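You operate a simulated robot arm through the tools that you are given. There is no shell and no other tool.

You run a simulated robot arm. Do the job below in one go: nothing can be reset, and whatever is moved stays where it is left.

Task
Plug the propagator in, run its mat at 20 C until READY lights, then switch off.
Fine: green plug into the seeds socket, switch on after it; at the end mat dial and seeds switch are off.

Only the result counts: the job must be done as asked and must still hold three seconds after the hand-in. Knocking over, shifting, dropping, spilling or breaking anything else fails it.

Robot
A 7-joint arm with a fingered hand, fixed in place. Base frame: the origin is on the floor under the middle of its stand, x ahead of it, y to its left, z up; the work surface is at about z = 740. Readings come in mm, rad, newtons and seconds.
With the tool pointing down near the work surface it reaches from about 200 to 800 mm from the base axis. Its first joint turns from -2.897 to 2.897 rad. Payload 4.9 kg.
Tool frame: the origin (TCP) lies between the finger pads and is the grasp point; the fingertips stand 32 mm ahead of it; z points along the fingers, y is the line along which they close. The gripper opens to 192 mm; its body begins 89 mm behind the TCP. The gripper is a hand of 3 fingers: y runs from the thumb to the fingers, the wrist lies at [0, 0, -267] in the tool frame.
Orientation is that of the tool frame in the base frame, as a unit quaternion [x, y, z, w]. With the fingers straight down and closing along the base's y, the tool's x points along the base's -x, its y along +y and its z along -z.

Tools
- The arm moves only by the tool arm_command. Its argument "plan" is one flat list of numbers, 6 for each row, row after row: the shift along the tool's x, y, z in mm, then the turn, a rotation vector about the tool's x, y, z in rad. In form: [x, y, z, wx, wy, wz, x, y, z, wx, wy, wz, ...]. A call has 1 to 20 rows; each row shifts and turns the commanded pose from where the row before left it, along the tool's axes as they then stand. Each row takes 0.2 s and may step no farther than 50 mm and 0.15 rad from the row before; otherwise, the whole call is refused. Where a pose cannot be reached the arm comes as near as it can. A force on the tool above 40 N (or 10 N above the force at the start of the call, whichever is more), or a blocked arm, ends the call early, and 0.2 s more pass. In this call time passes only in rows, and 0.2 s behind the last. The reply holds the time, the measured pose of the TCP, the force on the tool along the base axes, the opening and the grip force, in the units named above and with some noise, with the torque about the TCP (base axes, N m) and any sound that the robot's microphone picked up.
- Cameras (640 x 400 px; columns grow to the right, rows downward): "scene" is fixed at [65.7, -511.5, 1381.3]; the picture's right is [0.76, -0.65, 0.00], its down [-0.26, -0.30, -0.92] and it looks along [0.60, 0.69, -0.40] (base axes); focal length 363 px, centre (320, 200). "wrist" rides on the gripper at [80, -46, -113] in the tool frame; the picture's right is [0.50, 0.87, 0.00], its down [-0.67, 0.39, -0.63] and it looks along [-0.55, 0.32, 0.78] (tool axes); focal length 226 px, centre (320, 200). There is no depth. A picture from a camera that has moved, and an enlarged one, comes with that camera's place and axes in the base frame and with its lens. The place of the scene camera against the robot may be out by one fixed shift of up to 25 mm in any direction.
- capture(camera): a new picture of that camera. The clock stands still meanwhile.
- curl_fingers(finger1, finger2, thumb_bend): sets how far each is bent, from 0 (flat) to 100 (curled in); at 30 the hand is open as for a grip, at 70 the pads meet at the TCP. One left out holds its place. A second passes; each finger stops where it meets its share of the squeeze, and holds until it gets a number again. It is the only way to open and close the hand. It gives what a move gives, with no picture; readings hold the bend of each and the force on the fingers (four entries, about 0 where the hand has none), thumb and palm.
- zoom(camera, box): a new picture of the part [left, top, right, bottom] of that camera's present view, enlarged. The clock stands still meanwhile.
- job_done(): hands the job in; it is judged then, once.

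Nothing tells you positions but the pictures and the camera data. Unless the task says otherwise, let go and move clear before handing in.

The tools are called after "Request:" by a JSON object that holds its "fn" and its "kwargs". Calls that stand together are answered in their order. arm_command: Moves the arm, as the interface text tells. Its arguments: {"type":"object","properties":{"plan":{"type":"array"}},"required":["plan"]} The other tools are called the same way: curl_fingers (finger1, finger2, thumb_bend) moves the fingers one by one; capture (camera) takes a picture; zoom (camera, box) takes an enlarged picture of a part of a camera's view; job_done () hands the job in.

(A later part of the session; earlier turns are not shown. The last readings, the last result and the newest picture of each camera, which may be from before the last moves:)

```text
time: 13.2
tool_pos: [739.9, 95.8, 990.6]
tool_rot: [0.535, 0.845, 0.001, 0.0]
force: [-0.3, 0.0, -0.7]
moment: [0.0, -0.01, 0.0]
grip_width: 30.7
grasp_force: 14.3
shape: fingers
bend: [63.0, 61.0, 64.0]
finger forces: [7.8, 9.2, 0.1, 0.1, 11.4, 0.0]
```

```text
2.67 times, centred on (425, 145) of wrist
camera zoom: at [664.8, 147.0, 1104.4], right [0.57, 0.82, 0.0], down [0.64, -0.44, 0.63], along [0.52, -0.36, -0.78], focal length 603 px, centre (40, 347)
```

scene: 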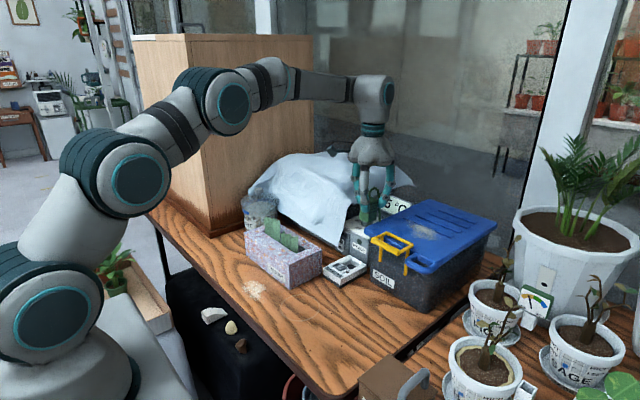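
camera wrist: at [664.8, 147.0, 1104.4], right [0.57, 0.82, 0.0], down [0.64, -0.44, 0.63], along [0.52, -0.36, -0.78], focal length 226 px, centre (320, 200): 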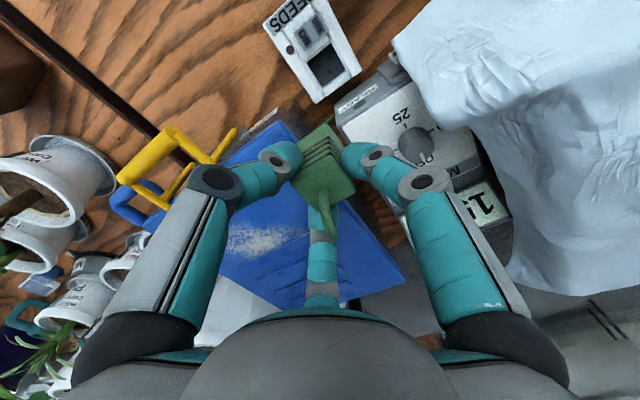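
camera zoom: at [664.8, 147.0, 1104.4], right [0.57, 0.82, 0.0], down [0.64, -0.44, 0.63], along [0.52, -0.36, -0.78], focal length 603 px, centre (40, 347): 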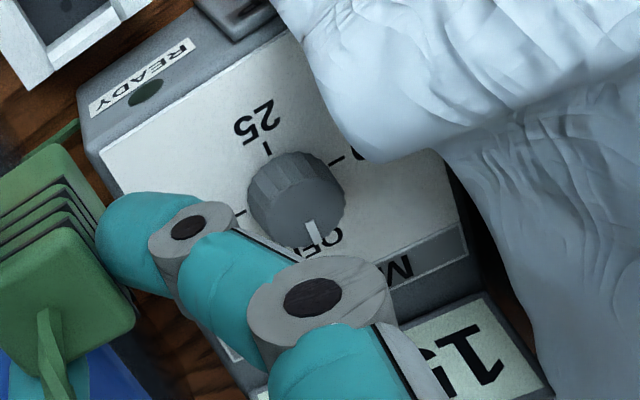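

This gives a clear measurement: the recess is about 38–39 mm square, centred at (714.7, 123.4), with yaw 0 and chamfered edges. I'll move the plug over it, remove the tilt, and descend to hover above it.

Request:
{"fn": "arm_command", "kwargs": {"plan": [20.1, -8, 0, 0, 0, 0, 20.1, -8, 0, 0, 0, 0, 0, 0, 0, -0.0381, -0.0072, 0, 0.23, -1.24, 32.5, 0, 0, 0, 0.23, -1.24, 32.5, 0, 0, 0, 0.23, -1.24, 32.5, 0, 0, 0]}}

Request:
{"fn": "capture", "kwargs": {"camera": "wrist"}}

Request:
{"fn": "zoom", "kwargs": {"camera": "scene", "box": [310, 190, 420, 300]}}

```text
time: 14.6
tool_pos: [709.4, 125.2, 893.7]
tool_rot: [0.536, 0.844, 0.016, 0.014]
force: [-0.1, 0.5, -0.6]
moment: [-0.01, 0.01, 0.03]
grip_width: 30.6
grasp_force: 14.5
shape: fingers
bend: [63.0, 61.0, 64.0]
finger forces: [7.6, 9.1, 0.0, 0.0, 11.3, 0.0]
```

```text
taken
camera wrist: at [629.8, 175.9, 1004.1], right [0.57, 0.82, 0.03], down [0.61, -0.45, 0.65], along [0.55, -0.35, -0.76], focal length 226 px, centre (320, 200)
```

wrist: 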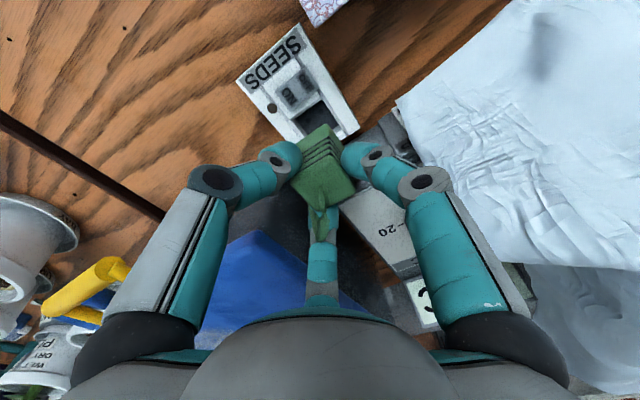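

```text
3.64 times, centred on (365, 245) of scene
camera zoom: at [65.7, -511.5, 1381.3], right [0.76, -0.65, 0.0], down [-0.26, -0.3, -0.92], along [0.6, 0.69, -0.4], focal length 1320 px, centre (156, 36)
```

zoom: 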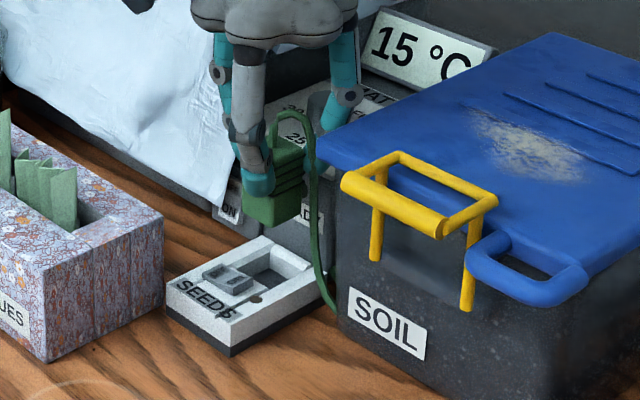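

The plug hovers about 45 mm above the socket. I'll check its pose against the recess in close-ups.

Request:
{"fn": "zoom", "kwargs": {"camera": "wrist", "box": [260, 80, 380, 200]}}

Request:
{"fn": "zoom", "kwargs": {"camera": "scene", "box": [350, 230, 400, 280]}}

```text
3.33 times, centred on (320, 140) of wrist
camera zoom: at [629.8, 175.9, 1004.1], right [0.57, 0.82, 0.03], down [0.61, -0.45, 0.65], along [0.55, -0.35, -0.76], focal length 754 px, centre (320, 400)
```

zoom: 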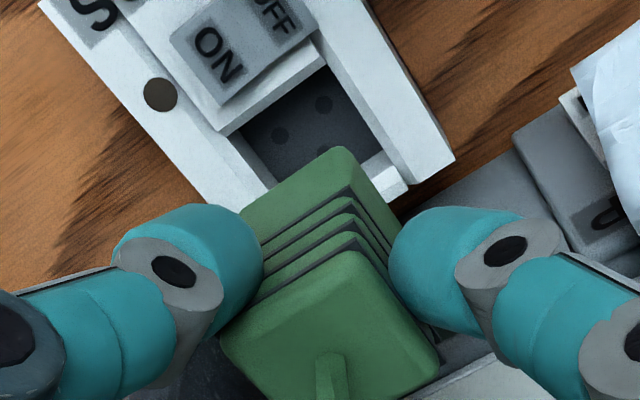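

```text
8.00 times, centred on (375, 255) of scene
camera zoom: at [65.7, -511.5, 1381.3], right [0.76, -0.65, 0.0], down [-0.26, -0.3, -0.92], along [0.6, 0.69, -0.4], focal length 2903 px, centre (-120, -240)
```

zoom: 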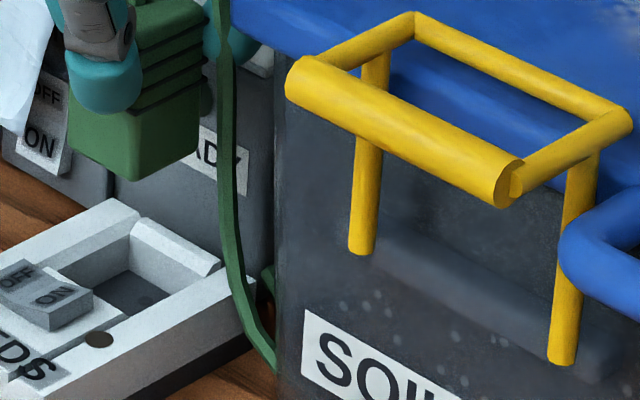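

The plug is upright with yaw ≈0 and its centre is about (0.6, 1.1) mm off target. I'll apply that correction and lower to just above the rails.

Request:
{"fn": "arm_command", "kwargs": {"plan": [-0.22, -1.27, 20, 0, 0, 0, -0.22, -1.27, 20, 0, 0, 0]}}

Request:
{"fn": "zoom", "kwargs": {"camera": "wrist", "box": [260, 80, 380, 200]}}

Request:
{"fn": "zoom", "kwargs": {"camera": "scene", "box": [325, 220, 395, 290]}}

```text
time: 15.2
tool_pos: [707.2, 124.2, 851.8]
tool_rot: [0.534, 0.845, 0.014, 0.013]
force: [-0.3, -0.3, 0.2]
moment: [0.02, 0.02, 0.03]
grip_width: 30.8
grasp_force: 14.0
shape: fingers
bend: [63.0, 61.0, 64.0]
finger forces: [7.5, 9.2, 0.0, 0.1, 11.3, 0.0]
```

```text
3.33 times, centred on (320, 140) of wrist
camera zoom: at [629.1, 174.8, 963.5], right [0.57, 0.82, 0.03], down [0.61, -0.45, 0.65], along [0.55, -0.35, -0.76], focal length 754 px, centre (320, 400)
```

zoom: 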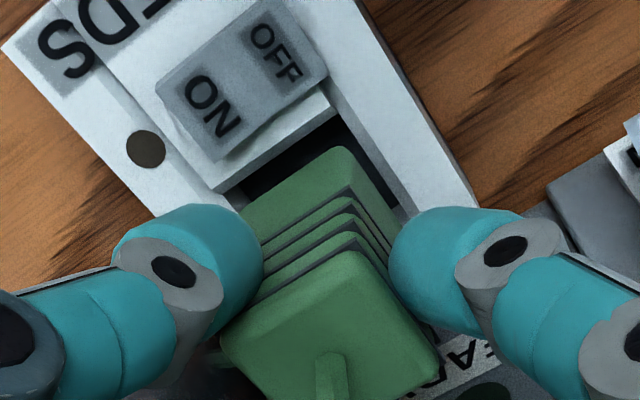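

```text
5.71 times, centred on (360, 255) of scene
camera zoom: at [65.7, -511.5, 1381.3], right [0.76, -0.65, 0.0], down [-0.26, -0.3, -0.92], along [0.6, 0.69, -0.4], focal length 2074 px, centre (91, -114)
```

zoom: 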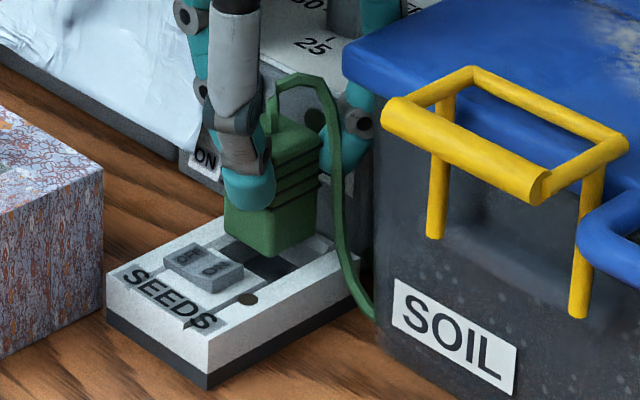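

The plug bottom is about 6 mm above the rails and well centred. I'll lower it gently into the recess.

Request:
{"fn": "arm_command", "kwargs": {"plan": [0.036, -0.19, 5, 0, 0, 0, 0.03, -0.15, 4, 0, 0, 0, 0.022, -0.11, 3, 0, 0, 0]}}

Request:
{"fn": "zoom", "kwargs": {"camera": "wrist", "box": [260, 80, 380, 200]}}

Request:
{"fn": "zoom", "kwargs": {"camera": "scene", "box": [325, 220, 395, 290]}}

```text
time: 16.0
tool_pos: [707.8, 125.1, 840.7]
tool_rot: [0.535, 0.845, 0.014, 0.013]
force: [0.0, 0.0, -0.7]
moment: [0.01, -0.01, 0.02]
grip_width: 30.7
grasp_force: 13.8
shape: fingers
bend: [63.0, 61.0, 64.0]
finger forces: [7.6, 9.0, 0.0, 0.1, 11.2, 0.1]
```

```text
3.33 times, centred on (320, 140) of wrist
camera zoom: at [628.7, 174.7, 951.3], right [0.57, 0.82, 0.03], down [0.61, -0.45, 0.65], along [0.55, -0.35, -0.76], focal length 754 px, centre (320, 400)
```

zoom: 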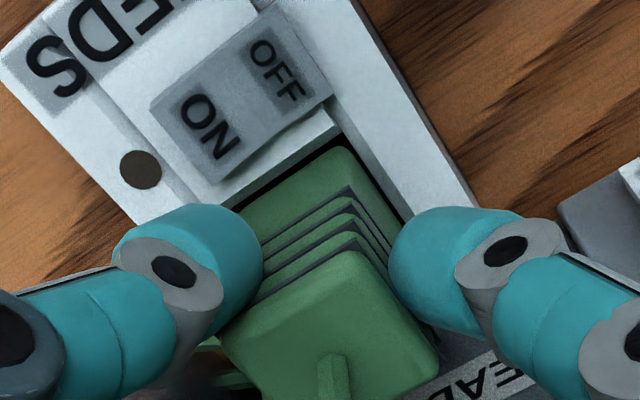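

```text
5.71 times, centred on (360, 255) of scene
camera zoom: at [65.7, -511.5, 1381.3], right [0.76, -0.65, 0.0], down [-0.26, -0.3, -0.92], along [0.6, 0.69, -0.4], focal length 2074 px, centre (91, -114)
```

zoom: 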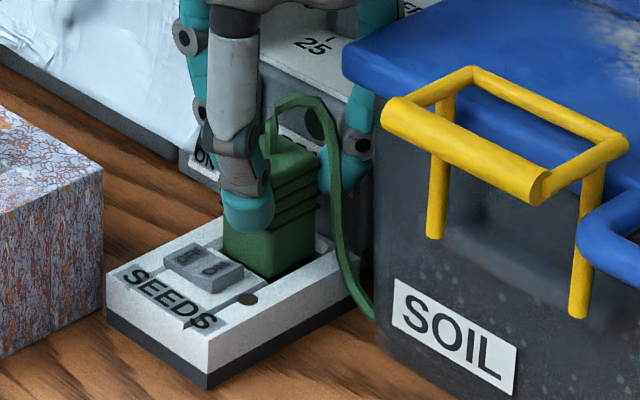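

The plug has entered the recess about 6 mm with no side force. I'll continue down gently and watch the thumb's clearance to the rocker.

Request:
{"fn": "arm_command", "kwargs": {"plan": [0.03, -0.15, 4, 0, 0, 0, 0.03, -0.15, 4, 0, 0, 0]}}

Request:
{"fn": "zoom", "kwargs": {"camera": "wrist", "box": [230, 60, 380, 200]}}

Request:
{"fn": "zoom", "kwargs": {"camera": "scene", "box": [335, 235, 385, 285]}}

```text
time: 16.6
tool_pos: [707.9, 124.7, 831.5]
tool_rot: [0.535, 0.845, 0.014, 0.013]
force: [-0.5, -0.7, -1.1]
moment: [0.0, -0.03, -0.01]
grip_width: 30.8
grasp_force: 13.4
shape: fingers
bend: [63.0, 61.0, 64.0]
finger forces: [7.7, 9.1, 0.0, 0.0, 11.4, 0.0]
```

```text
2.86 times, centred on (305, 130) of wrist
camera zoom: at [628.6, 174.5, 943.6], right [0.57, 0.82, 0.03], down [0.61, -0.45, 0.65], along [0.55, -0.35, -0.76], focal length 646 px, centre (363, 400)
```

zoom: 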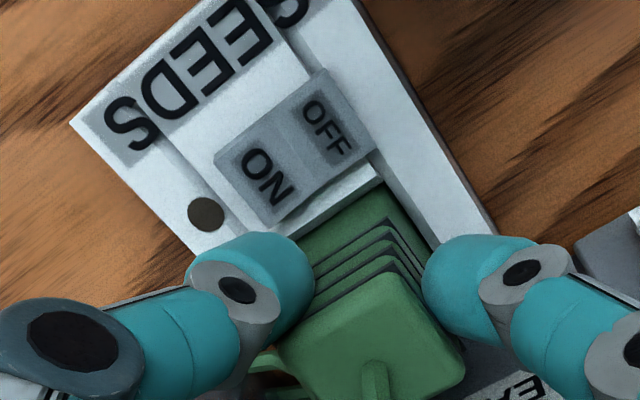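

```text
8.00 times, centred on (360, 260) of scene
camera zoom: at [65.7, -511.5, 1381.3], right [0.76, -0.65, 0.0], down [-0.26, -0.3, -0.92], along [0.6, 0.69, -0.4], focal length 2903 px, centre (0, -280)
```

zoom: 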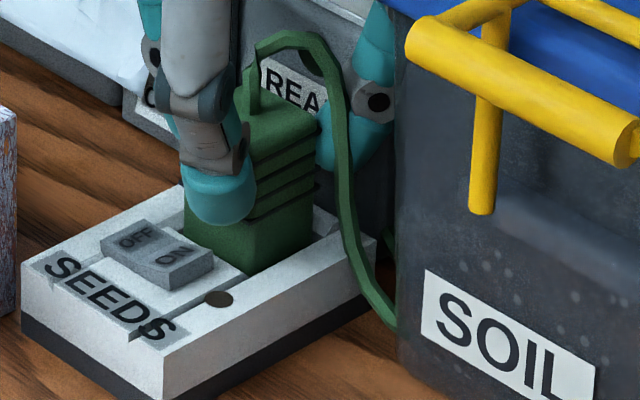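

The plug is about 14 mm in and the thumb is still clear of the rocker. I'll keep going in small steps.

Request:
{"fn": "arm_command", "kwargs": {"plan": [0.022, -0.11, 3, 0, 0, 0, 0.022, -0.11, 3, 0, 0, 0]}}

Request:
{"fn": "zoom", "kwargs": {"camera": "wrist", "box": [230, 60, 380, 200]}}

Request:
{"fn": "zoom", "kwargs": {"camera": "scene", "box": [335, 235, 385, 285]}}

```text
time: 17.2
tool_pos: [708.9, 123.5, 825.6]
tool_rot: [0.536, 0.844, 0.015, 0.013]
force: [-1.8, -0.4, 3.7]
moment: [0.0, 0.03, 0.05]
grip_width: 30.4
grasp_force: 14.4
shape: fingers
bend: [63.0, 61.0, 64.0]
finger forces: [7.9, 9.2, 0.0, 0.0, 12.2, 0.0]
```

```text
2.86 times, centred on (305, 130) of wrist
camera zoom: at [628.9, 174.9, 938.4], right [0.57, 0.82, 0.03], down [0.61, -0.45, 0.65], along [0.55, -0.35, -0.76], focal length 646 px, centre (363, 400)
```

zoom: 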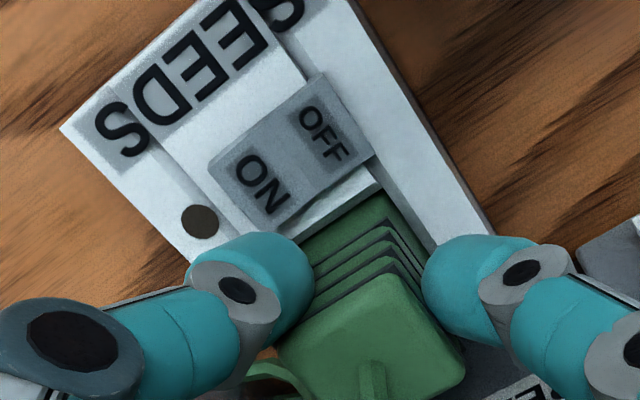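

```text
8.00 times, centred on (360, 260) of scene
camera zoom: at [65.7, -511.5, 1381.3], right [0.76, -0.65, 0.0], down [-0.26, -0.3, -0.92], along [0.6, 0.69, -0.4], focal length 2903 px, centre (0, -280)
```

zoom: 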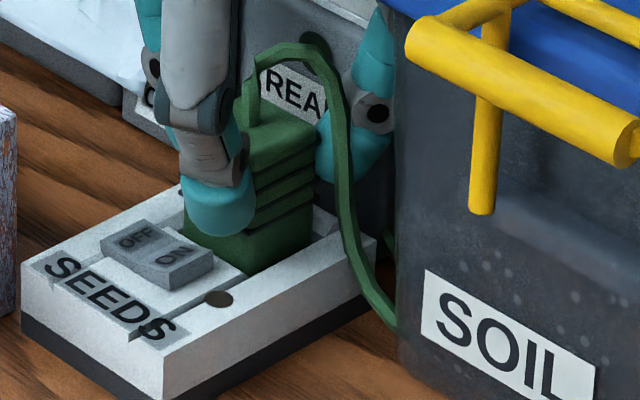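

A first contact force of 3.7 N has appeared. I'll press slightly further to see whether the plug is seated.

Request:
{"fn": "arm_command", "kwargs": {"plan": [0.011, -0.06, 1.5, 0, 0, 0, 0.011, -0.06, 1.5, 0, 0, 0]}}

Request:
{"fn": "zoom", "kwargs": {"camera": "wrist", "box": [230, 60, 380, 200]}}

Request:
{"fn": "zoom", "kwargs": {"camera": "scene", "box": [335, 235, 385, 285]}}

```text
time: 17.8
tool_pos: [708.6, 124.3, 823.9]
tool_rot: [0.536, 0.844, 0.015, 0.014]
force: [-0.7, -0.1, 8.4]
moment: [-0.06, 0.04, 0.02]
grip_width: 30.2
grasp_force: 15.0
shape: fingers
bend: [63.0, 61.0, 64.0]
finger forces: [8.3, 9.6, 0.1, 0.0, 13.0, 0.0]
```

```text
2.86 times, centred on (305, 130) of wrist
camera zoom: at [629.0, 174.9, 936.0], right [0.57, 0.82, 0.03], down [0.61, -0.45, 0.65], along [0.55, -0.35, -0.76], focal length 646 px, centre (363, 400)
```

zoom: 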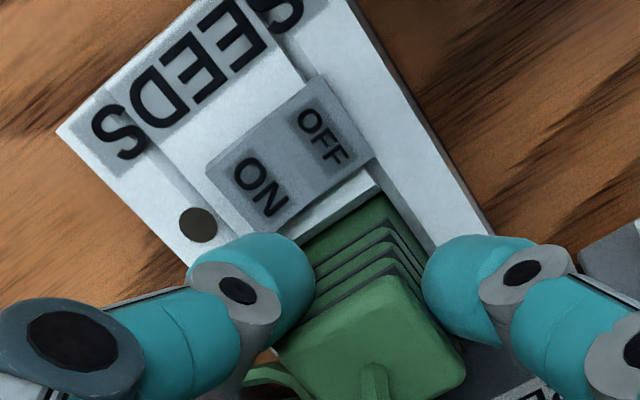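

```text
8.00 times, centred on (360, 260) of scene
camera zoom: at [65.7, -511.5, 1381.3], right [0.76, -0.65, 0.0], down [-0.26, -0.3, -0.92], along [0.6, 0.69, -0.4], focal length 2903 px, centre (0, -280)
```

zoom: 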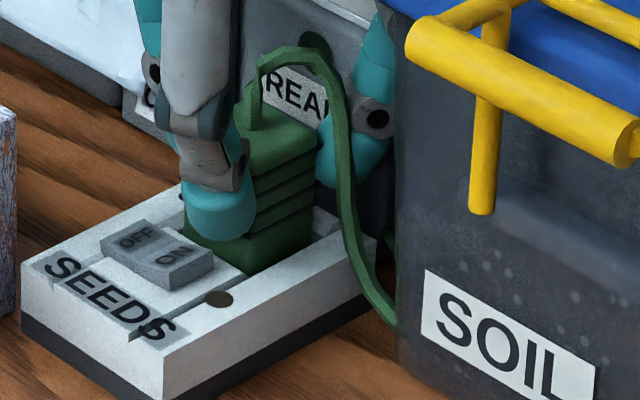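

The force is 8.4 N and the plug is still moving slightly. I'll press a bit more to make sure it bottoms out.

Request:
{"fn": "arm_command", "kwargs": {"plan": [0.011, -0.06, 1.5, 0, 0, 0, 0.011, -0.06, 1.5, 0, 0, 0]}}

Request:
{"fn": "zoom", "kwargs": {"camera": "wrist", "box": [230, 60, 380, 200]}}

Request:
{"fn": "zoom", "kwargs": {"camera": "scene", "box": [345, 240, 385, 275]}}

```text
time: 18.4
tool_pos: [708.7, 125.3, 823.2]
tool_rot: [0.535, 0.845, 0.016, 0.015]
force: [-4.6, -0.1, 23.0]
moment: [-0.08, 0.17, -0.03]
grip_width: 30.0
grasp_force: 18.1
shape: fingers
bend: [63.0, 61.0, 64.0]
finger forces: [10.1, 10.2, 0.1, 0.0, 17.3, 0.0]
```

```text
2.86 times, centred on (305, 130) of wrist
camera zoom: at [629.0, 175.0, 934.7], right [0.57, 0.82, 0.03], down [0.61, -0.45, 0.65], along [0.55, -0.35, -0.76], focal length 646 px, centre (363, 400)
```

zoom: 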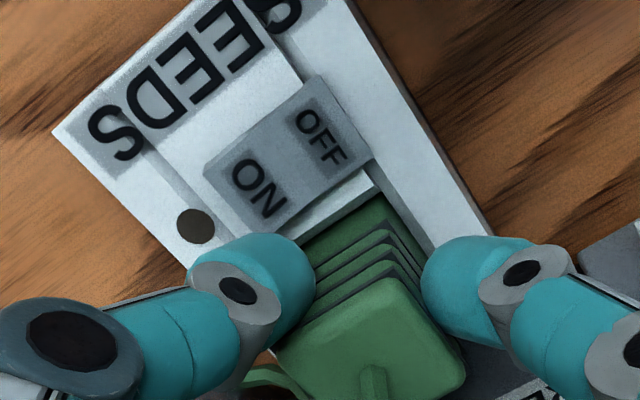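

```text
11.43 times, centred on (365, 258) of scene
camera zoom: at [65.7, -511.5, 1381.3], right [0.76, -0.65, 0.0], down [-0.26, -0.3, -0.92], along [0.6, 0.69, -0.4], focal length 4147 px, centre (-194, -457)
```

zoom: 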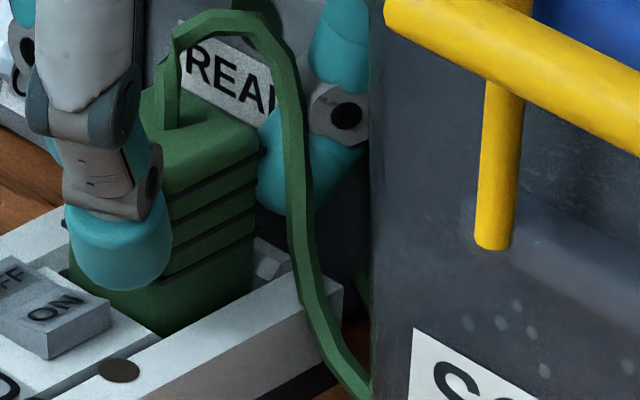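

It hit a hard stop at 23 N, so the plug has bottomed in the socket. I'll relieve the force, open the fingers just enough, and check.

Request:
{"fn": "arm_command", "kwargs": {"plan": [-0.014, 0.076, -2, 0, 0, 0]}}

Request:
{"fn": "curl_fingers", "kwargs": {"finger1": 56, "finger2": 56, "thumb_bend": 56}}

Request:
{"fn": "zoom", "kwargs": {"camera": "wrist", "box": [230, 60, 410, 250]}}

Request:
{"fn": "zoom", "kwargs": {"camera": "scene", "box": [335, 225, 395, 285]}}

```text
time: 18.8
tool_pos: [709.1, 125.0, 823.0]
tool_rot: [0.535, 0.845, 0.014, 0.014]
force: [-1.1, 0.3, 19.3]
moment: [-0.03, -0.03, 0.0]
grip_width: 29.8
grasp_force: 17.5
shape: fingers
bend: [63.0, 61.0, 65.0]
finger forces: [10.3, 10.5, 0.0, 0.1, 14.1, 0.1]
```

```text
time: 19.8
tool_pos: [706.0, 124.1, 821.7]
tool_rot: [0.535, 0.845, 0.014, 0.013]
force: [-0.1, -0.5, 0.8]
moment: [-0.01, 0.02, -0.01]
grip_width: 58.0
grasp_force: 0.0
shape: fingers
bend: [56.0, 56.0, 56.0]
finger forces: [0.0, 0.1, 0.0, 0.0, 0.0, 0.0]
```

```text
2.11 times, centred on (320, 155) of wrist
camera zoom: at [628.2, 174.9, 933.5], right [0.57, 0.82, 0.03], down [0.61, -0.45, 0.65], along [0.55, -0.35, -0.76], focal length 476 px, centre (320, 295)
```

zoom: 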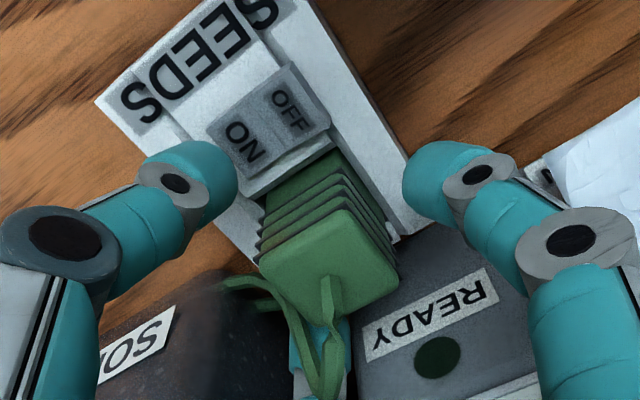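

```text
6.67 times, centred on (365, 255) of scene
camera zoom: at [65.7, -511.5, 1381.3], right [0.76, -0.65, 0.0], down [-0.26, -0.3, -0.92], along [0.6, 0.69, -0.4], focal length 2419 px, centre (20, -167)
```

zoom: 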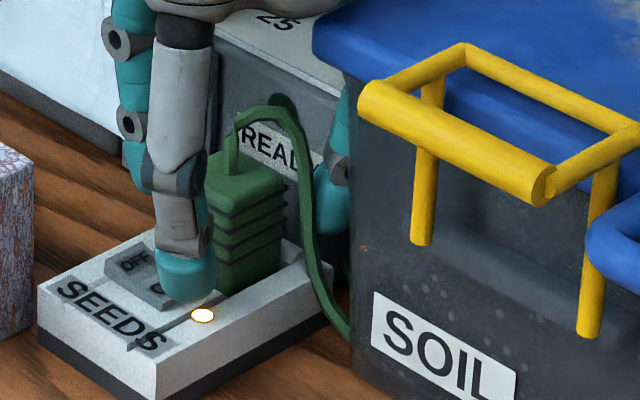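

The socket's indicator lamp is now lit. As the thumb opened it pushed the ON side of the rocker, and the plug was already fully seated, so the order is right. I'll lift the hand straight up and verify.

Request:
{"fn": "arm_command", "kwargs": {"plan": [-0.072, 0.381, -10, 0, 0, 0, -0.144, 0.762, -20, 0, 0, 0, -0.216, 1.143, -30, 0, 0, 0, -0.288, 1.524, -40, 0, 0, 0]}}

Request:
{"fn": "capture", "kwargs": {"camera": "wrist"}}

Request:
{"fn": "zoom", "kwargs": {"camera": "scene", "box": [325, 190, 405, 290]}}

```text
time: 20.8
tool_pos: [707.7, 125.3, 921.1]
tool_rot: [0.535, 0.845, 0.014, 0.013]
force: [0.1, -0.5, -1.2]
moment: [0.01, -0.04, 0.01]
grip_width: 58.1
grasp_force: 0.1
shape: fingers
bend: [56.0, 56.0, 56.0]
finger forces: [0.1, 0.0, 0.0, 0.0, 0.1, 0.1]
```

```text
taken
camera wrist: at [628.2, 175.3, 1032.9], right [0.57, 0.82, 0.03], down [0.61, -0.45, 0.65], along [0.55, -0.35, -0.76], focal length 226 px, centre (320, 200)
```

wrist: 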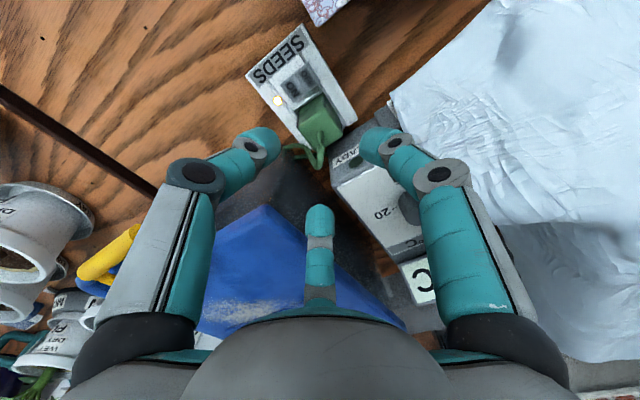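

```text
4.00 times, centred on (365, 240) of scene
camera zoom: at [65.7, -511.5, 1381.3], right [0.76, -0.65, 0.0], down [-0.26, -0.3, -0.92], along [0.6, 0.69, -0.4], focal length 1452 px, centre (140, 40)
```

zoom: 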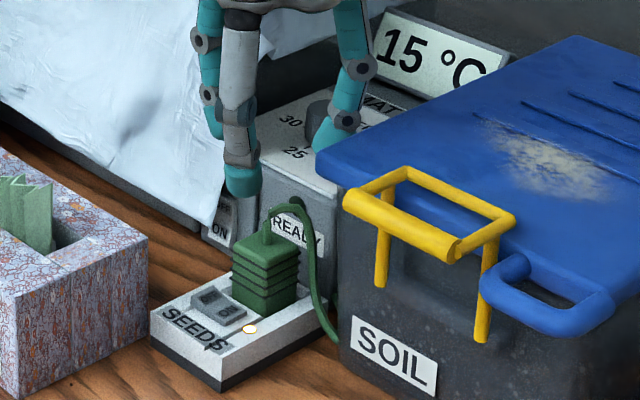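

Request:
{"fn": "zoom", "kwargs": {"camera": "wrist", "box": [240, 20, 370, 150]}}

Request:
{"fn": "zoom", "kwargs": {"camera": "scene", "box": [355, 245, 410, 290]}}

Request:
{"fn": "zoom", "kwargs": {"camera": "wrist", "box": [320, 100, 450, 310]}}

```text
3.08 times, centred on (305, 85) of wrist
camera zoom: at [628.2, 175.3, 1032.9], right [0.57, 0.82, 0.03], down [0.61, -0.45, 0.65], along [0.55, -0.35, -0.76], focal length 696 px, centre (366, 554)
```

zoom: 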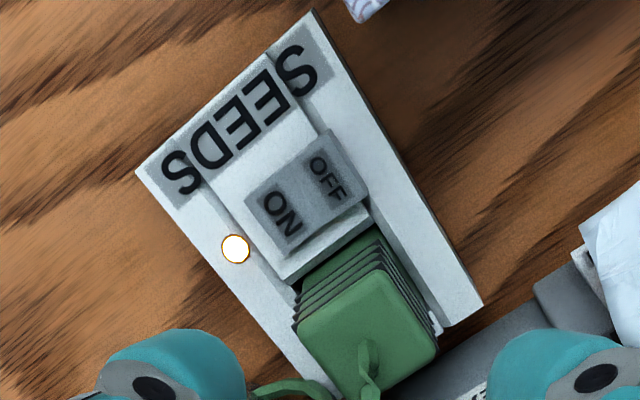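

```text
8.89 times, centred on (382, 268) of scene
camera zoom: at [65.7, -511.5, 1381.3], right [0.76, -0.65, 0.0], down [-0.26, -0.3, -0.92], along [0.6, 0.69, -0.4], focal length 3226 px, centre (-236, -400)
```

zoom: 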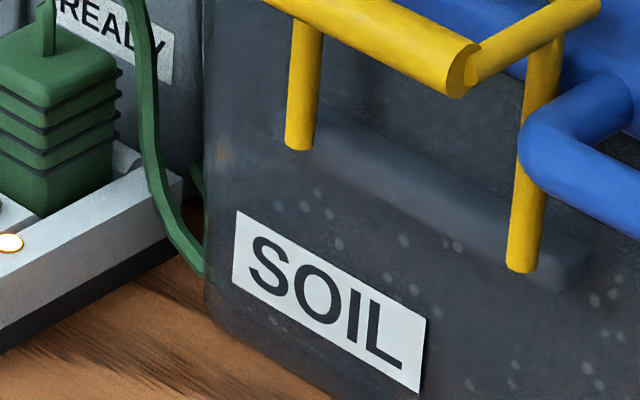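

```text
1.90 times, centred on (385, 205) of wrist
camera zoom: at [628.2, 175.3, 1032.9], right [0.57, 0.82, 0.03], down [0.61, -0.45, 0.65], along [0.55, -0.35, -0.76], focal length 431 px, centre (196, 190)
```

zoom: 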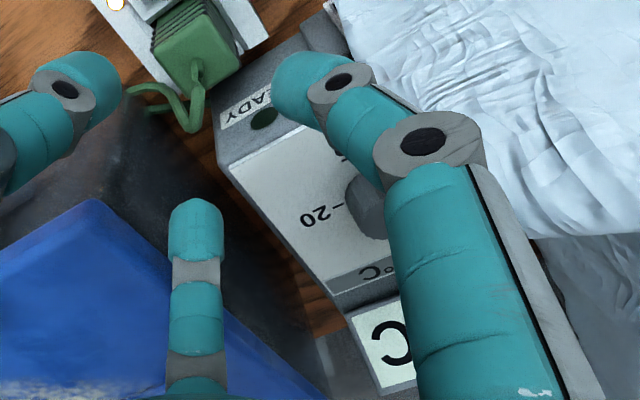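

The lamp is lit and the plug is seated, so the socket is live. The dial is next. I'll go up, remove the tilt, open the hand for a clear view, and study the dial and the cloth around it.

Request:
{"fn": "arm_command", "kwargs": {"plan": [0, 0, 0, 0.0381, 0.0072, 0, 0, 0, -40, 0, 0, 0, 0, 0, -40, 0, 0, 0, -27, -13, 0, 0, 0, 0]}}

Request:
{"fn": "curl_fingers", "kwargs": {"finger1": 34, "finger2": 56, "thumb_bend": 56}}

Request:
{"fn": "capture", "kwargs": {"camera": "wrist"}}

Request:
{"fn": "capture", "kwargs": {"camera": "scene"}}

```text
time: 21.8
tool_pos: [707.0, 96.9, 1002.2]
tool_rot: [0.535, 0.845, 0.0, 0.0]
force: [0.2, -0.2, -0.5]
moment: [0.02, 0.0, 0.0]
grip_width: 58.3
grasp_force: 0.1
shape: fingers
bend: [56.0, 56.0, 56.0]
finger forces: [0.0, 0.1, 0.0, 0.0, 0.0, 0.1]
```

```text
time: 22.8
tool_pos: [706.7, 95.2, 1002.0]
tool_rot: [0.535, 0.845, 0.0, 0.0]
force: [-0.4, -0.8, -0.2]
moment: [0.02, -0.02, 0.0]
grip_width: 108.2
grasp_force: 0.0
shape: fingers
bend: [34.0, 56.0, 56.0]
finger forces: [0.0, 0.1, 0.1, 0.1, 0.0, 0.1]
```

```text
taken
camera wrist: at [632.3, 146.6, 1116.3], right [0.57, 0.82, 0.0], down [0.64, -0.44, 0.63], along [0.52, -0.36, -0.78], focal length 226 px, centre (320, 200)
```

wrist: 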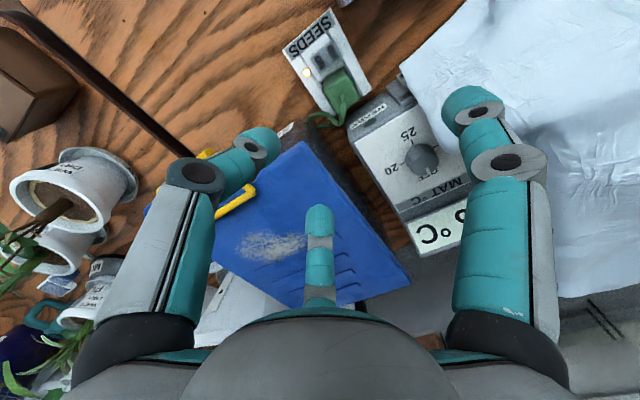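

```text
taken
```

scene: 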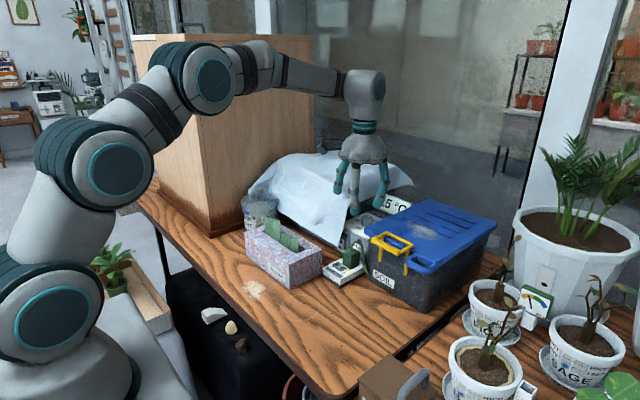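

Request:
{"fn": "zoom", "kwargs": {"camera": "wrist", "box": [345, 80, 475, 260]}}

Request:
{"fn": "zoom", "kwargs": {"camera": "wrist", "box": [375, 115, 465, 215]}}

Request:
{"fn": "zoom", "kwargs": {"camera": "scene", "box": [330, 170, 430, 270]}}

```text
2.22 times, centred on (410, 170) of wrist
camera zoom: at [632.3, 146.6, 1116.3], right [0.57, 0.82, 0.0], down [0.64, -0.44, 0.63], along [0.52, -0.36, -0.78], focal length 502 px, centre (120, 267)
```

zoom: 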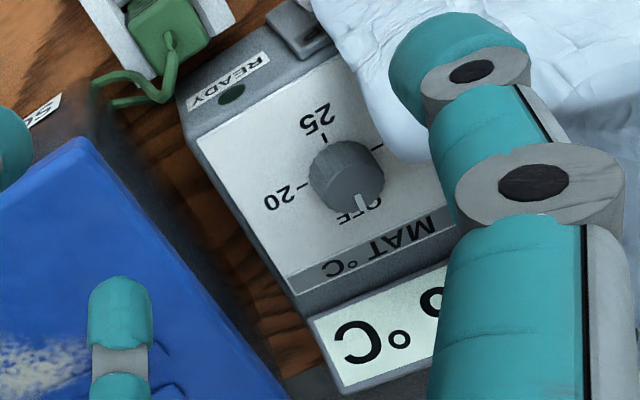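

```text
4.00 times, centred on (420, 165) of wrist
camera zoom: at [632.3, 146.6, 1116.3], right [0.57, 0.82, 0.0], down [0.64, -0.44, 0.63], along [0.52, -0.36, -0.78], focal length 904 px, centre (-80, 340)
```

zoom: 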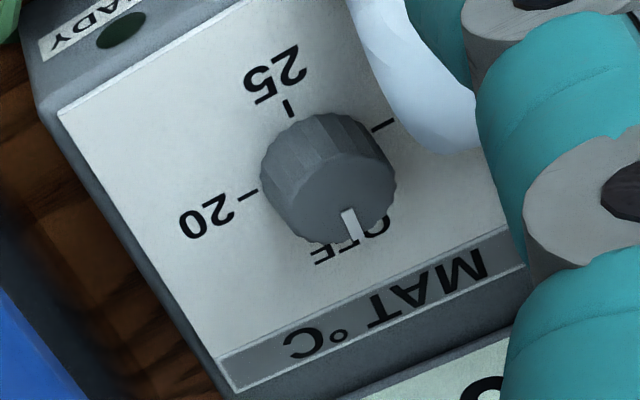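

```text
4.00 times, centred on (380, 220) of scene
camera zoom: at [65.7, -511.5, 1381.3], right [0.76, -0.65, 0.0], down [-0.26, -0.3, -0.92], along [0.6, 0.69, -0.4], focal length 1452 px, centre (80, 120)
```

zoom: 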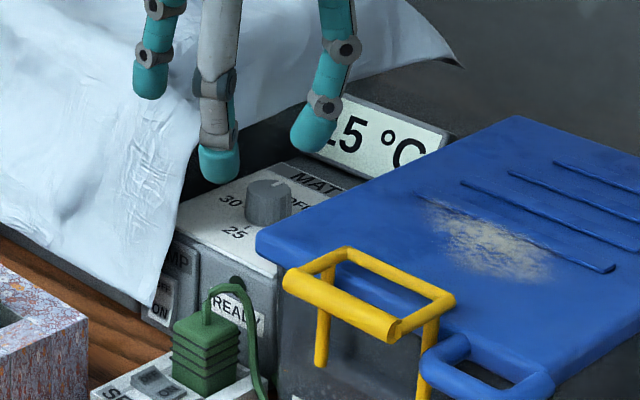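

The dial's OFF mark points to +x, 20 to -y, 25 to -x and 30 to +y, so OFF→20 is a quarter turn clockwise seen from above. The knob is at about (829, 173.5), z 842–862, and the cloth hangs close on its +y and -x sides. I'll turn it by pressing one fingertip against its free -y side, so I'll try a pose with finger 1 extended and the others curled away.

Request:
{"fn": "curl_fingers", "kwargs": {"finger1": 58, "finger2": 95, "thumb_bend": 95}}

Request:
{"fn": "capture", "kwargs": {"camera": "wrist"}}

Request:
{"fn": "zoom", "kwargs": {"camera": "scene", "box": [310, 110, 430, 230]}}

```text
time: 23.8
tool_pos: [707.5, 94.5, 1002.4]
tool_rot: [0.535, 0.845, 0.0, -0.001]
force: [0.0, -0.2, -0.5]
moment: [0.0, 0.0, 0.05]
grip_width: 33.9
grasp_force: 0.0
shape: fingers
bend: [57.0, 94.0, 89.0]
finger forces: [0.0, 0.1, 0.1, 0.0, 0.1, 0.0]
```

```text
taken
camera wrist: at [632.3, 146.6, 1116.3], right [0.57, 0.82, 0.0], down [0.64, -0.44, 0.63], along [0.52, -0.36, -0.78], focal length 226 px, centre (320, 200)
```

wrist: 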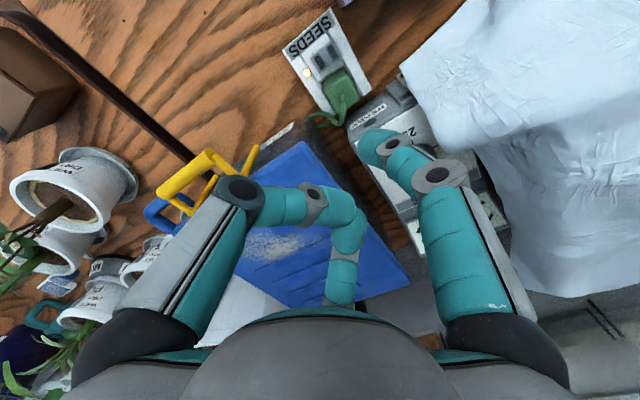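

```text
3.33 times, centred on (370, 170) of scene
camera zoom: at [65.7, -511.5, 1381.3], right [0.76, -0.65, 0.0], down [-0.26, -0.3, -0.92], along [0.6, 0.69, -0.4], focal length 1210 px, centre (153, 300)
```

zoom: 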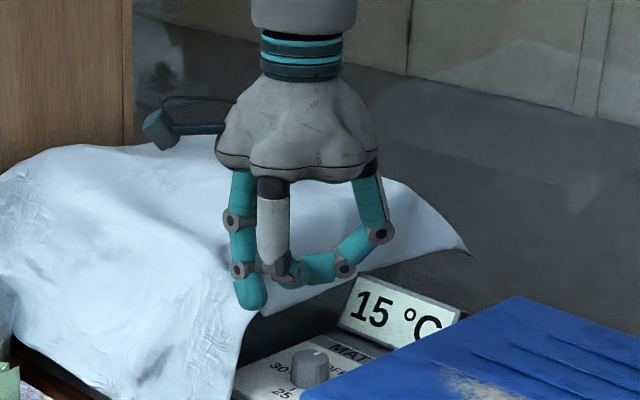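

Finger 1 now hangs well below the curled digits, which makes a good probe. I'll measure where its tip sits in the camera view.

Request:
{"fn": "zoom", "kwargs": {"camera": "wrist", "box": [340, 105, 440, 205]}}

Request:
{"fn": "zoom", "kwargs": {"camera": "scene", "box": [340, 170, 400, 250]}}

```text
4.00 times, centred on (390, 155) of wrist
camera zoom: at [632.3, 146.6, 1116.3], right [0.57, 0.82, 0.0], down [0.64, -0.44, 0.63], along [0.52, -0.36, -0.78], focal length 904 px, centre (40, 380)
```

zoom: 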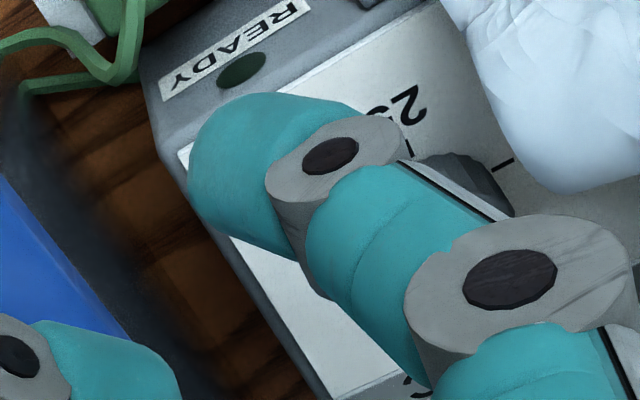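

```text
5.00 times, centred on (370, 210) of scene
camera zoom: at [65.7, -511.5, 1381.3], right [0.76, -0.65, 0.0], down [-0.26, -0.3, -0.92], along [0.6, 0.69, -0.4], focal length 1814 px, centre (70, 150)
```

zoom: 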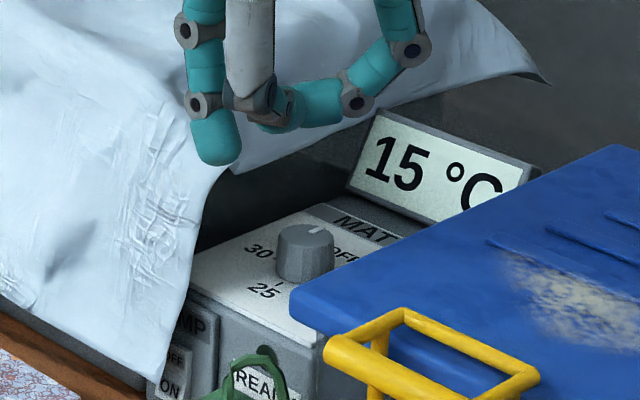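

The probe tip centre is about 42 mm from the TCP toward +y and 34 mm below it. I'll move closer to the dial, staying high, to check reach and measure the knob from nearby.

Request:
{"fn": "arm_command", "kwargs": {"plan": [-19.6, 34.2, 14.3, 0, 0, 0, -19.6, 34.2, 14.3, 0, 0, 0, -19.6, 34.2, 14.3, 0, 0, 0]}}

Request:
{"fn": "capture", "kwargs": {"camera": "wrist"}}

Request:
{"fn": "zoom", "kwargs": {"camera": "wrist", "box": [320, 20, 480, 180]}}

Request:
{"fn": "zoom", "kwargs": {"camera": "scene", "box": [320, 130, 440, 270]}}

```text
time: 24.6
tool_pos: [788.9, 81.4, 939.4]
tool_rot: [0.535, 0.845, -0.012, -0.014]
force: [-1.3, 0.7, -20.4]
moment: [-0.03, 0.02, -0.01]
grip_width: 34.1
grasp_force: 0.0
shape: fingers
bend: [57.0, 94.0, 88.0]
finger forces: [0.0, 0.1, 0.1, 0.1, 0.0, 0.0]
out of reach, approached as far as the arm can: row 3
```

```text
taken
camera wrist: at [718.8, 133.1, 1055.5], right [0.57, 0.82, -0.03], down [0.66, -0.44, 0.61], along [0.49, -0.36, -0.79], focal length 226 px, centre (320, 200)
```

wrist: 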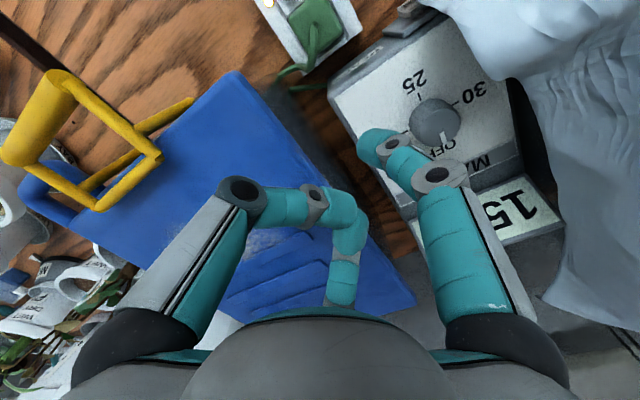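

```text
2.50 times, centred on (400, 100) of wrist
camera zoom: at [718.8, 133.1, 1055.5], right [0.57, 0.82, -0.03], down [0.66, -0.44, 0.61], along [0.49, -0.36, -0.79], focal length 565 px, centre (120, 450)
```

zoom: 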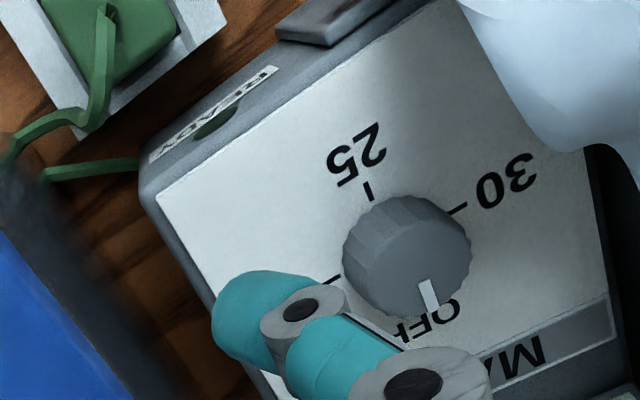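

```text
2.86 times, centred on (380, 200) of scene
camera zoom: at [65.7, -511.5, 1381.3], right [0.76, -0.65, 0.0], down [-0.26, -0.3, -0.92], along [0.6, 0.69, -0.4], focal length 1037 px, centre (149, 200)
```

zoom: 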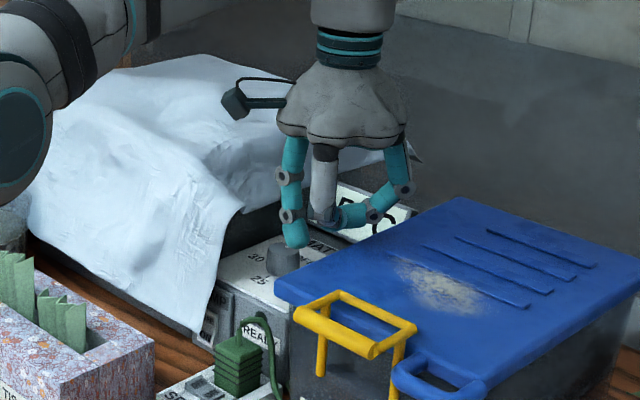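

The vertical pose runs out of reach here, so I'll need to tilt the hand outward to reach the dial. This view does help measure the knob, so I'll zoom in.

Request:
{"fn": "zoom", "kwargs": {"camera": "wrist", "box": [395, 70, 465, 150]}}

Request:
{"fn": "zoom", "kwargs": {"camera": "scene", "box": [380, 190, 430, 250]}}

```text
5.00 times, centred on (430, 110) of wrist
camera zoom: at [718.8, 133.1, 1055.5], right [0.57, 0.82, -0.03], down [0.66, -0.44, 0.61], along [0.49, -0.36, -0.79], focal length 1130 px, centre (-230, 650)
```

zoom: 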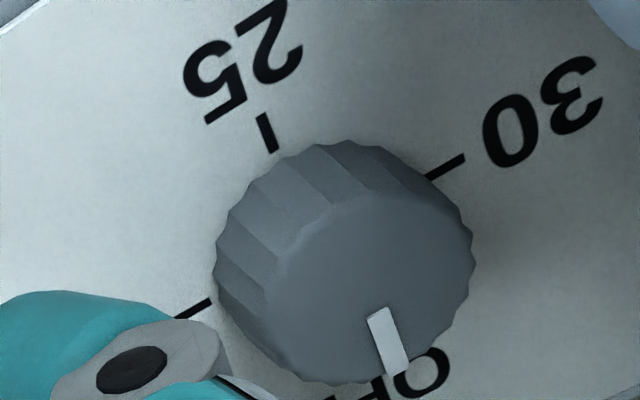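

```text
6.67 times, centred on (405, 220) of scene
camera zoom: at [65.7, -511.5, 1381.3], right [0.76, -0.65, 0.0], down [-0.26, -0.3, -0.92], along [0.6, 0.69, -0.4], focal length 2419 px, centre (-247, 67)
```

zoom: 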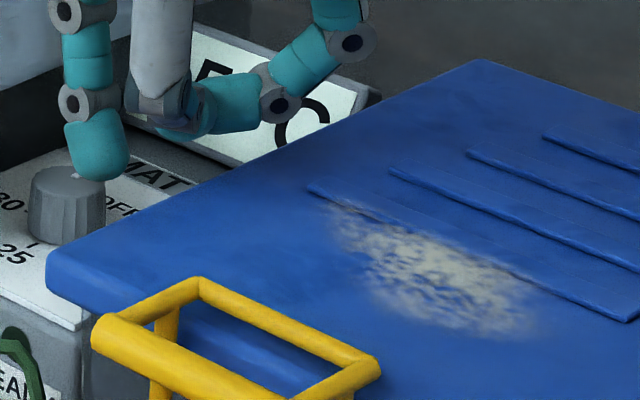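

The knob centre is about (833, 173), z 837–861, with a radius of about 17. I'll back off a little, then lay the thumb and finger 2 flat so they stay well above the soil lid, leaving finger 1 as the only low digit.

Request:
{"fn": "arm_command", "kwargs": {"plan": [12.8, -27.1, -10, 0, 0, 0, 12.8, -27.1, -10, 0, 0, 0]}}

Request:
{"fn": "curl_fingers", "kwargs": {"finger1": 58, "finger2": 5, "thumb_bend": 5}}

Request:
{"fn": "capture", "kwargs": {"camera": "wrist"}}

Request:
{"fn": "zoom", "kwargs": {"camera": "scene", "box": [300, 90, 440, 270]}}

```text
time: 25.1
tool_pos: [774.8, 82.9, 915.6]
tool_rot: [0.534, 0.845, -0.014, -0.01]
force: [2.3, 2.0, 15.6]
moment: [-0.13, -0.76, 0.09]
grip_width: 35.0
grasp_force: 6.3
shape: fingers
bend: [57.0, 96.0, 88.0]
finger forces: [0.0, 11.7, 0.1, 0.0, 0.0, 0.0]
stopped in row 2: the force on the tool passed its limit at 201 N (the readings are from after the stop); the commanded pose is now the measured one
```

```text
time: 25.5
tool_pos: [779.7, 96.5, 929.5]
tool_rot: [0.53, 0.848, 0.0, -0.004]
force: [3.6, 37.1, 19.2]
moment: [0.33, 0.02, -0.3]
grip_width: 34.5
grasp_force: 21.4
shape: fingers
bend: [57.0, 72.0, 57.0]
finger forces: [0.1, 10.9, 0.1, 0.0, 31.4, 0.1]
stopped: the force on the tool passed its limit at 45 N (the readings are from after the stop); the commanded pose is now the measured one
```

```text
taken
camera wrist: at [705.1, 146.5, 1043.5], right [0.56, 0.83, 0.0], down [0.65, -0.44, 0.63], along [0.52, -0.35, -0.78], focal length 226 px, centre (320, 200)
```

wrist: 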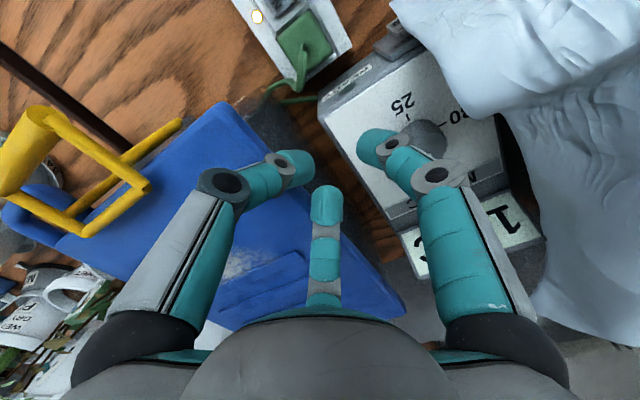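

```text
2.22 times, centred on (370, 180) of scene
camera zoom: at [65.7, -511.5, 1381.3], right [0.76, -0.65, 0.0], down [-0.26, -0.3, -0.92], along [0.6, 0.69, -0.4], focal length 806 px, centre (209, 244)
```

zoom: 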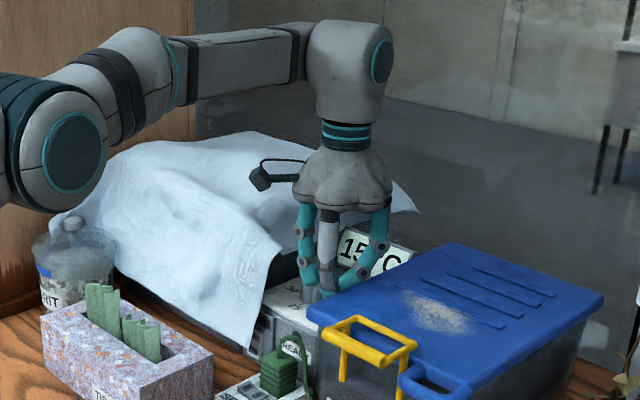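

The arm sagged near its reach limit, and the curled digits touched the blue lid. I'll go straight up first and then check that nothing was displaced.

Request:
{"fn": "arm_command", "kwargs": {"plan": [0, 0, -20, 0, 0, 0, 0, 0, -30, 0, 0, 0, 8, -17, -30, 0, 0, 0]}}

Request:
{"fn": "zoom", "kwargs": {"camera": "scene", "box": [230, 140, 510, 320]}}

Request:
{"fn": "capture", "kwargs": {"camera": "scene"}}

Request:
{"fn": "capture", "kwargs": {"camera": "wrist"}}

```text
time: 26.3
tool_pos: [759.1, 86.6, 999.8]
tool_rot: [0.534, 0.845, -0.011, -0.009]
force: [-0.1, 0.5, -1.8]
moment: [-0.01, -0.05, -0.02]
grip_width: 152.0
grasp_force: 0.0
shape: fingers
bend: [57.0, 5.0, 5.0]
finger forces: [0.1, 0.1, 0.0, 0.0, 0.0, 0.0]
```

```text
2.22 times, centred on (370, 230) of scene
camera zoom: at [65.7, -511.5, 1381.3], right [0.76, -0.65, 0.0], down [-0.26, -0.3, -0.92], along [0.6, 0.69, -0.4], focal length 806 px, centre (209, 133)
```

zoom: 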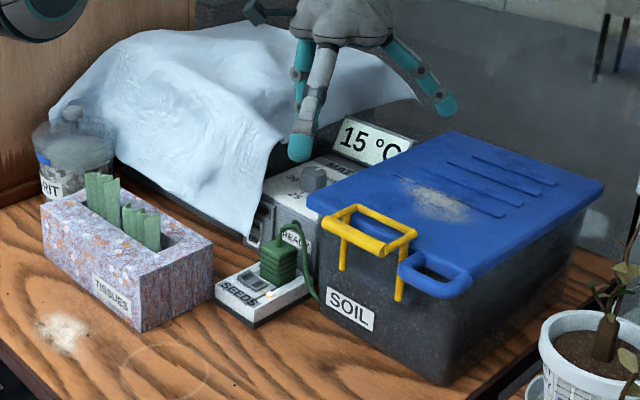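

```text
taken
```

scene: 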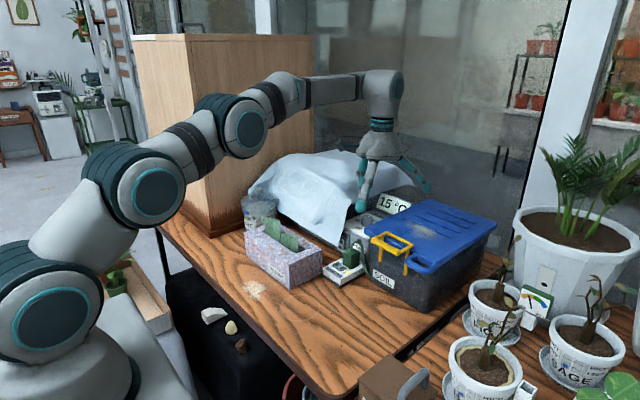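

```text
taken
camera wrist: at [687.4, 138.7, 1115.9], right [0.56, 0.82, -0.02], down [0.66, -0.43, 0.62], along [0.5, -0.36, -0.79], focal length 226 px, centre (320, 200)
```

wrist: 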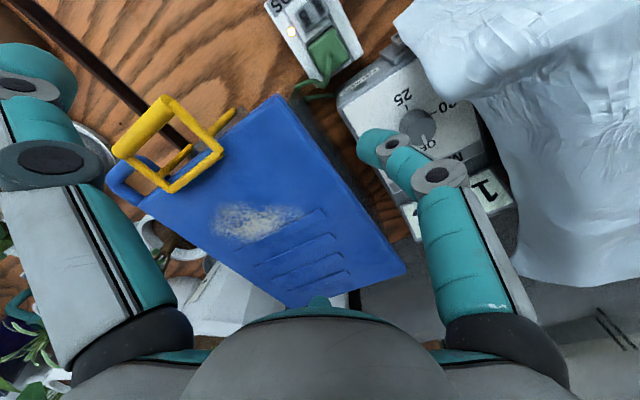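

The soil box, lid and everything else look unmoved compared with the first picture. Now I'll take a reachable pose: yaw -15° more and tilt about 14° outward so the wrist stays nearer the base, still high up. Then I'll look again.

Request:
{"fn": "arm_command", "kwargs": {"plan": [0, 0, 0, 0, 0, 0.1345, 0, 0, 0, 0, 0, 0.1345, 0, 0, 0, -0.1359, -0.024, 0, 0, 0, 0, -0.1359, -0.024, 0]}}

Request:
{"fn": "curl_fingers", "kwargs": {"finger1": 58, "finger2": 5, "thumb_bend": 88}}

Request:
{"fn": "capture", "kwargs": {"camera": "wrist"}}

Request:
{"fn": "capture", "kwargs": {"camera": "scene"}}

```text
time: 27.3
tool_pos: [760.1, 88.0, 1001.5]
tool_rot: [0.636, 0.761, 0.08, 0.1]
force: [-0.3, -0.6, -0.3]
moment: [-0.01, -0.03, 0.01]
grip_width: 152.1
grasp_force: 0.0
shape: fingers
bend: [57.0, 5.0, 5.0]
finger forces: [0.0, 0.0, 0.0, 0.0, 0.1, 0.1]
```

```text
time: 28.3
tool_pos: [760.1, 89.1, 1002.6]
tool_rot: [0.636, 0.761, 0.08, 0.099]
force: [-0.5, -0.5, 0.2]
moment: [-0.04, 0.0, 0.01]
grip_width: 37.0
grasp_force: 0.1
shape: fingers
bend: [57.0, 5.0, 88.0]
finger forces: [0.1, 0.0, 0.1, 0.0, 0.0, 0.0]
```

```text
taken
camera wrist: at [675.2, 158.5, 1097.3], right [0.74, 0.65, 0.19], down [0.33, -0.59, 0.74], along [0.59, -0.49, -0.64], focal length 226 px, centre (320, 200)
```

wrist: 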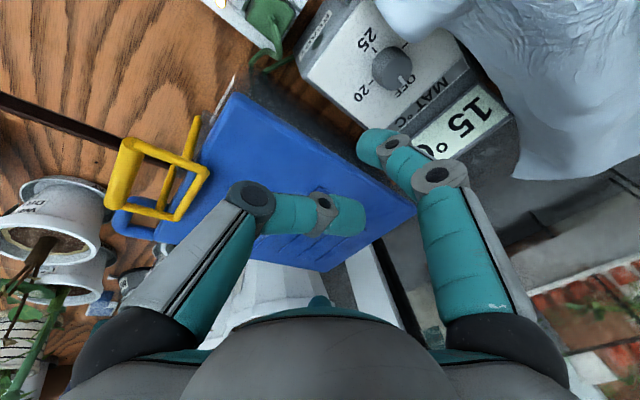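

```text
taken
```

scene: 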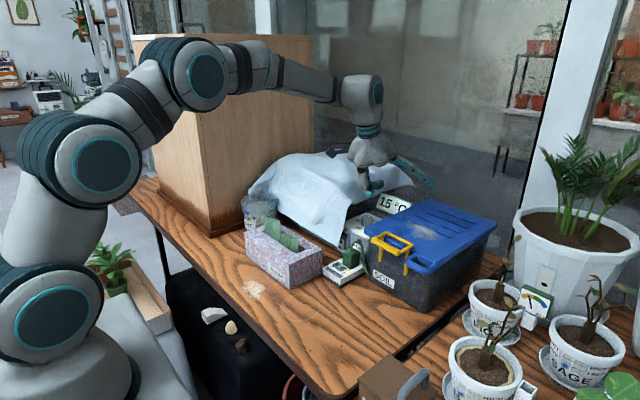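

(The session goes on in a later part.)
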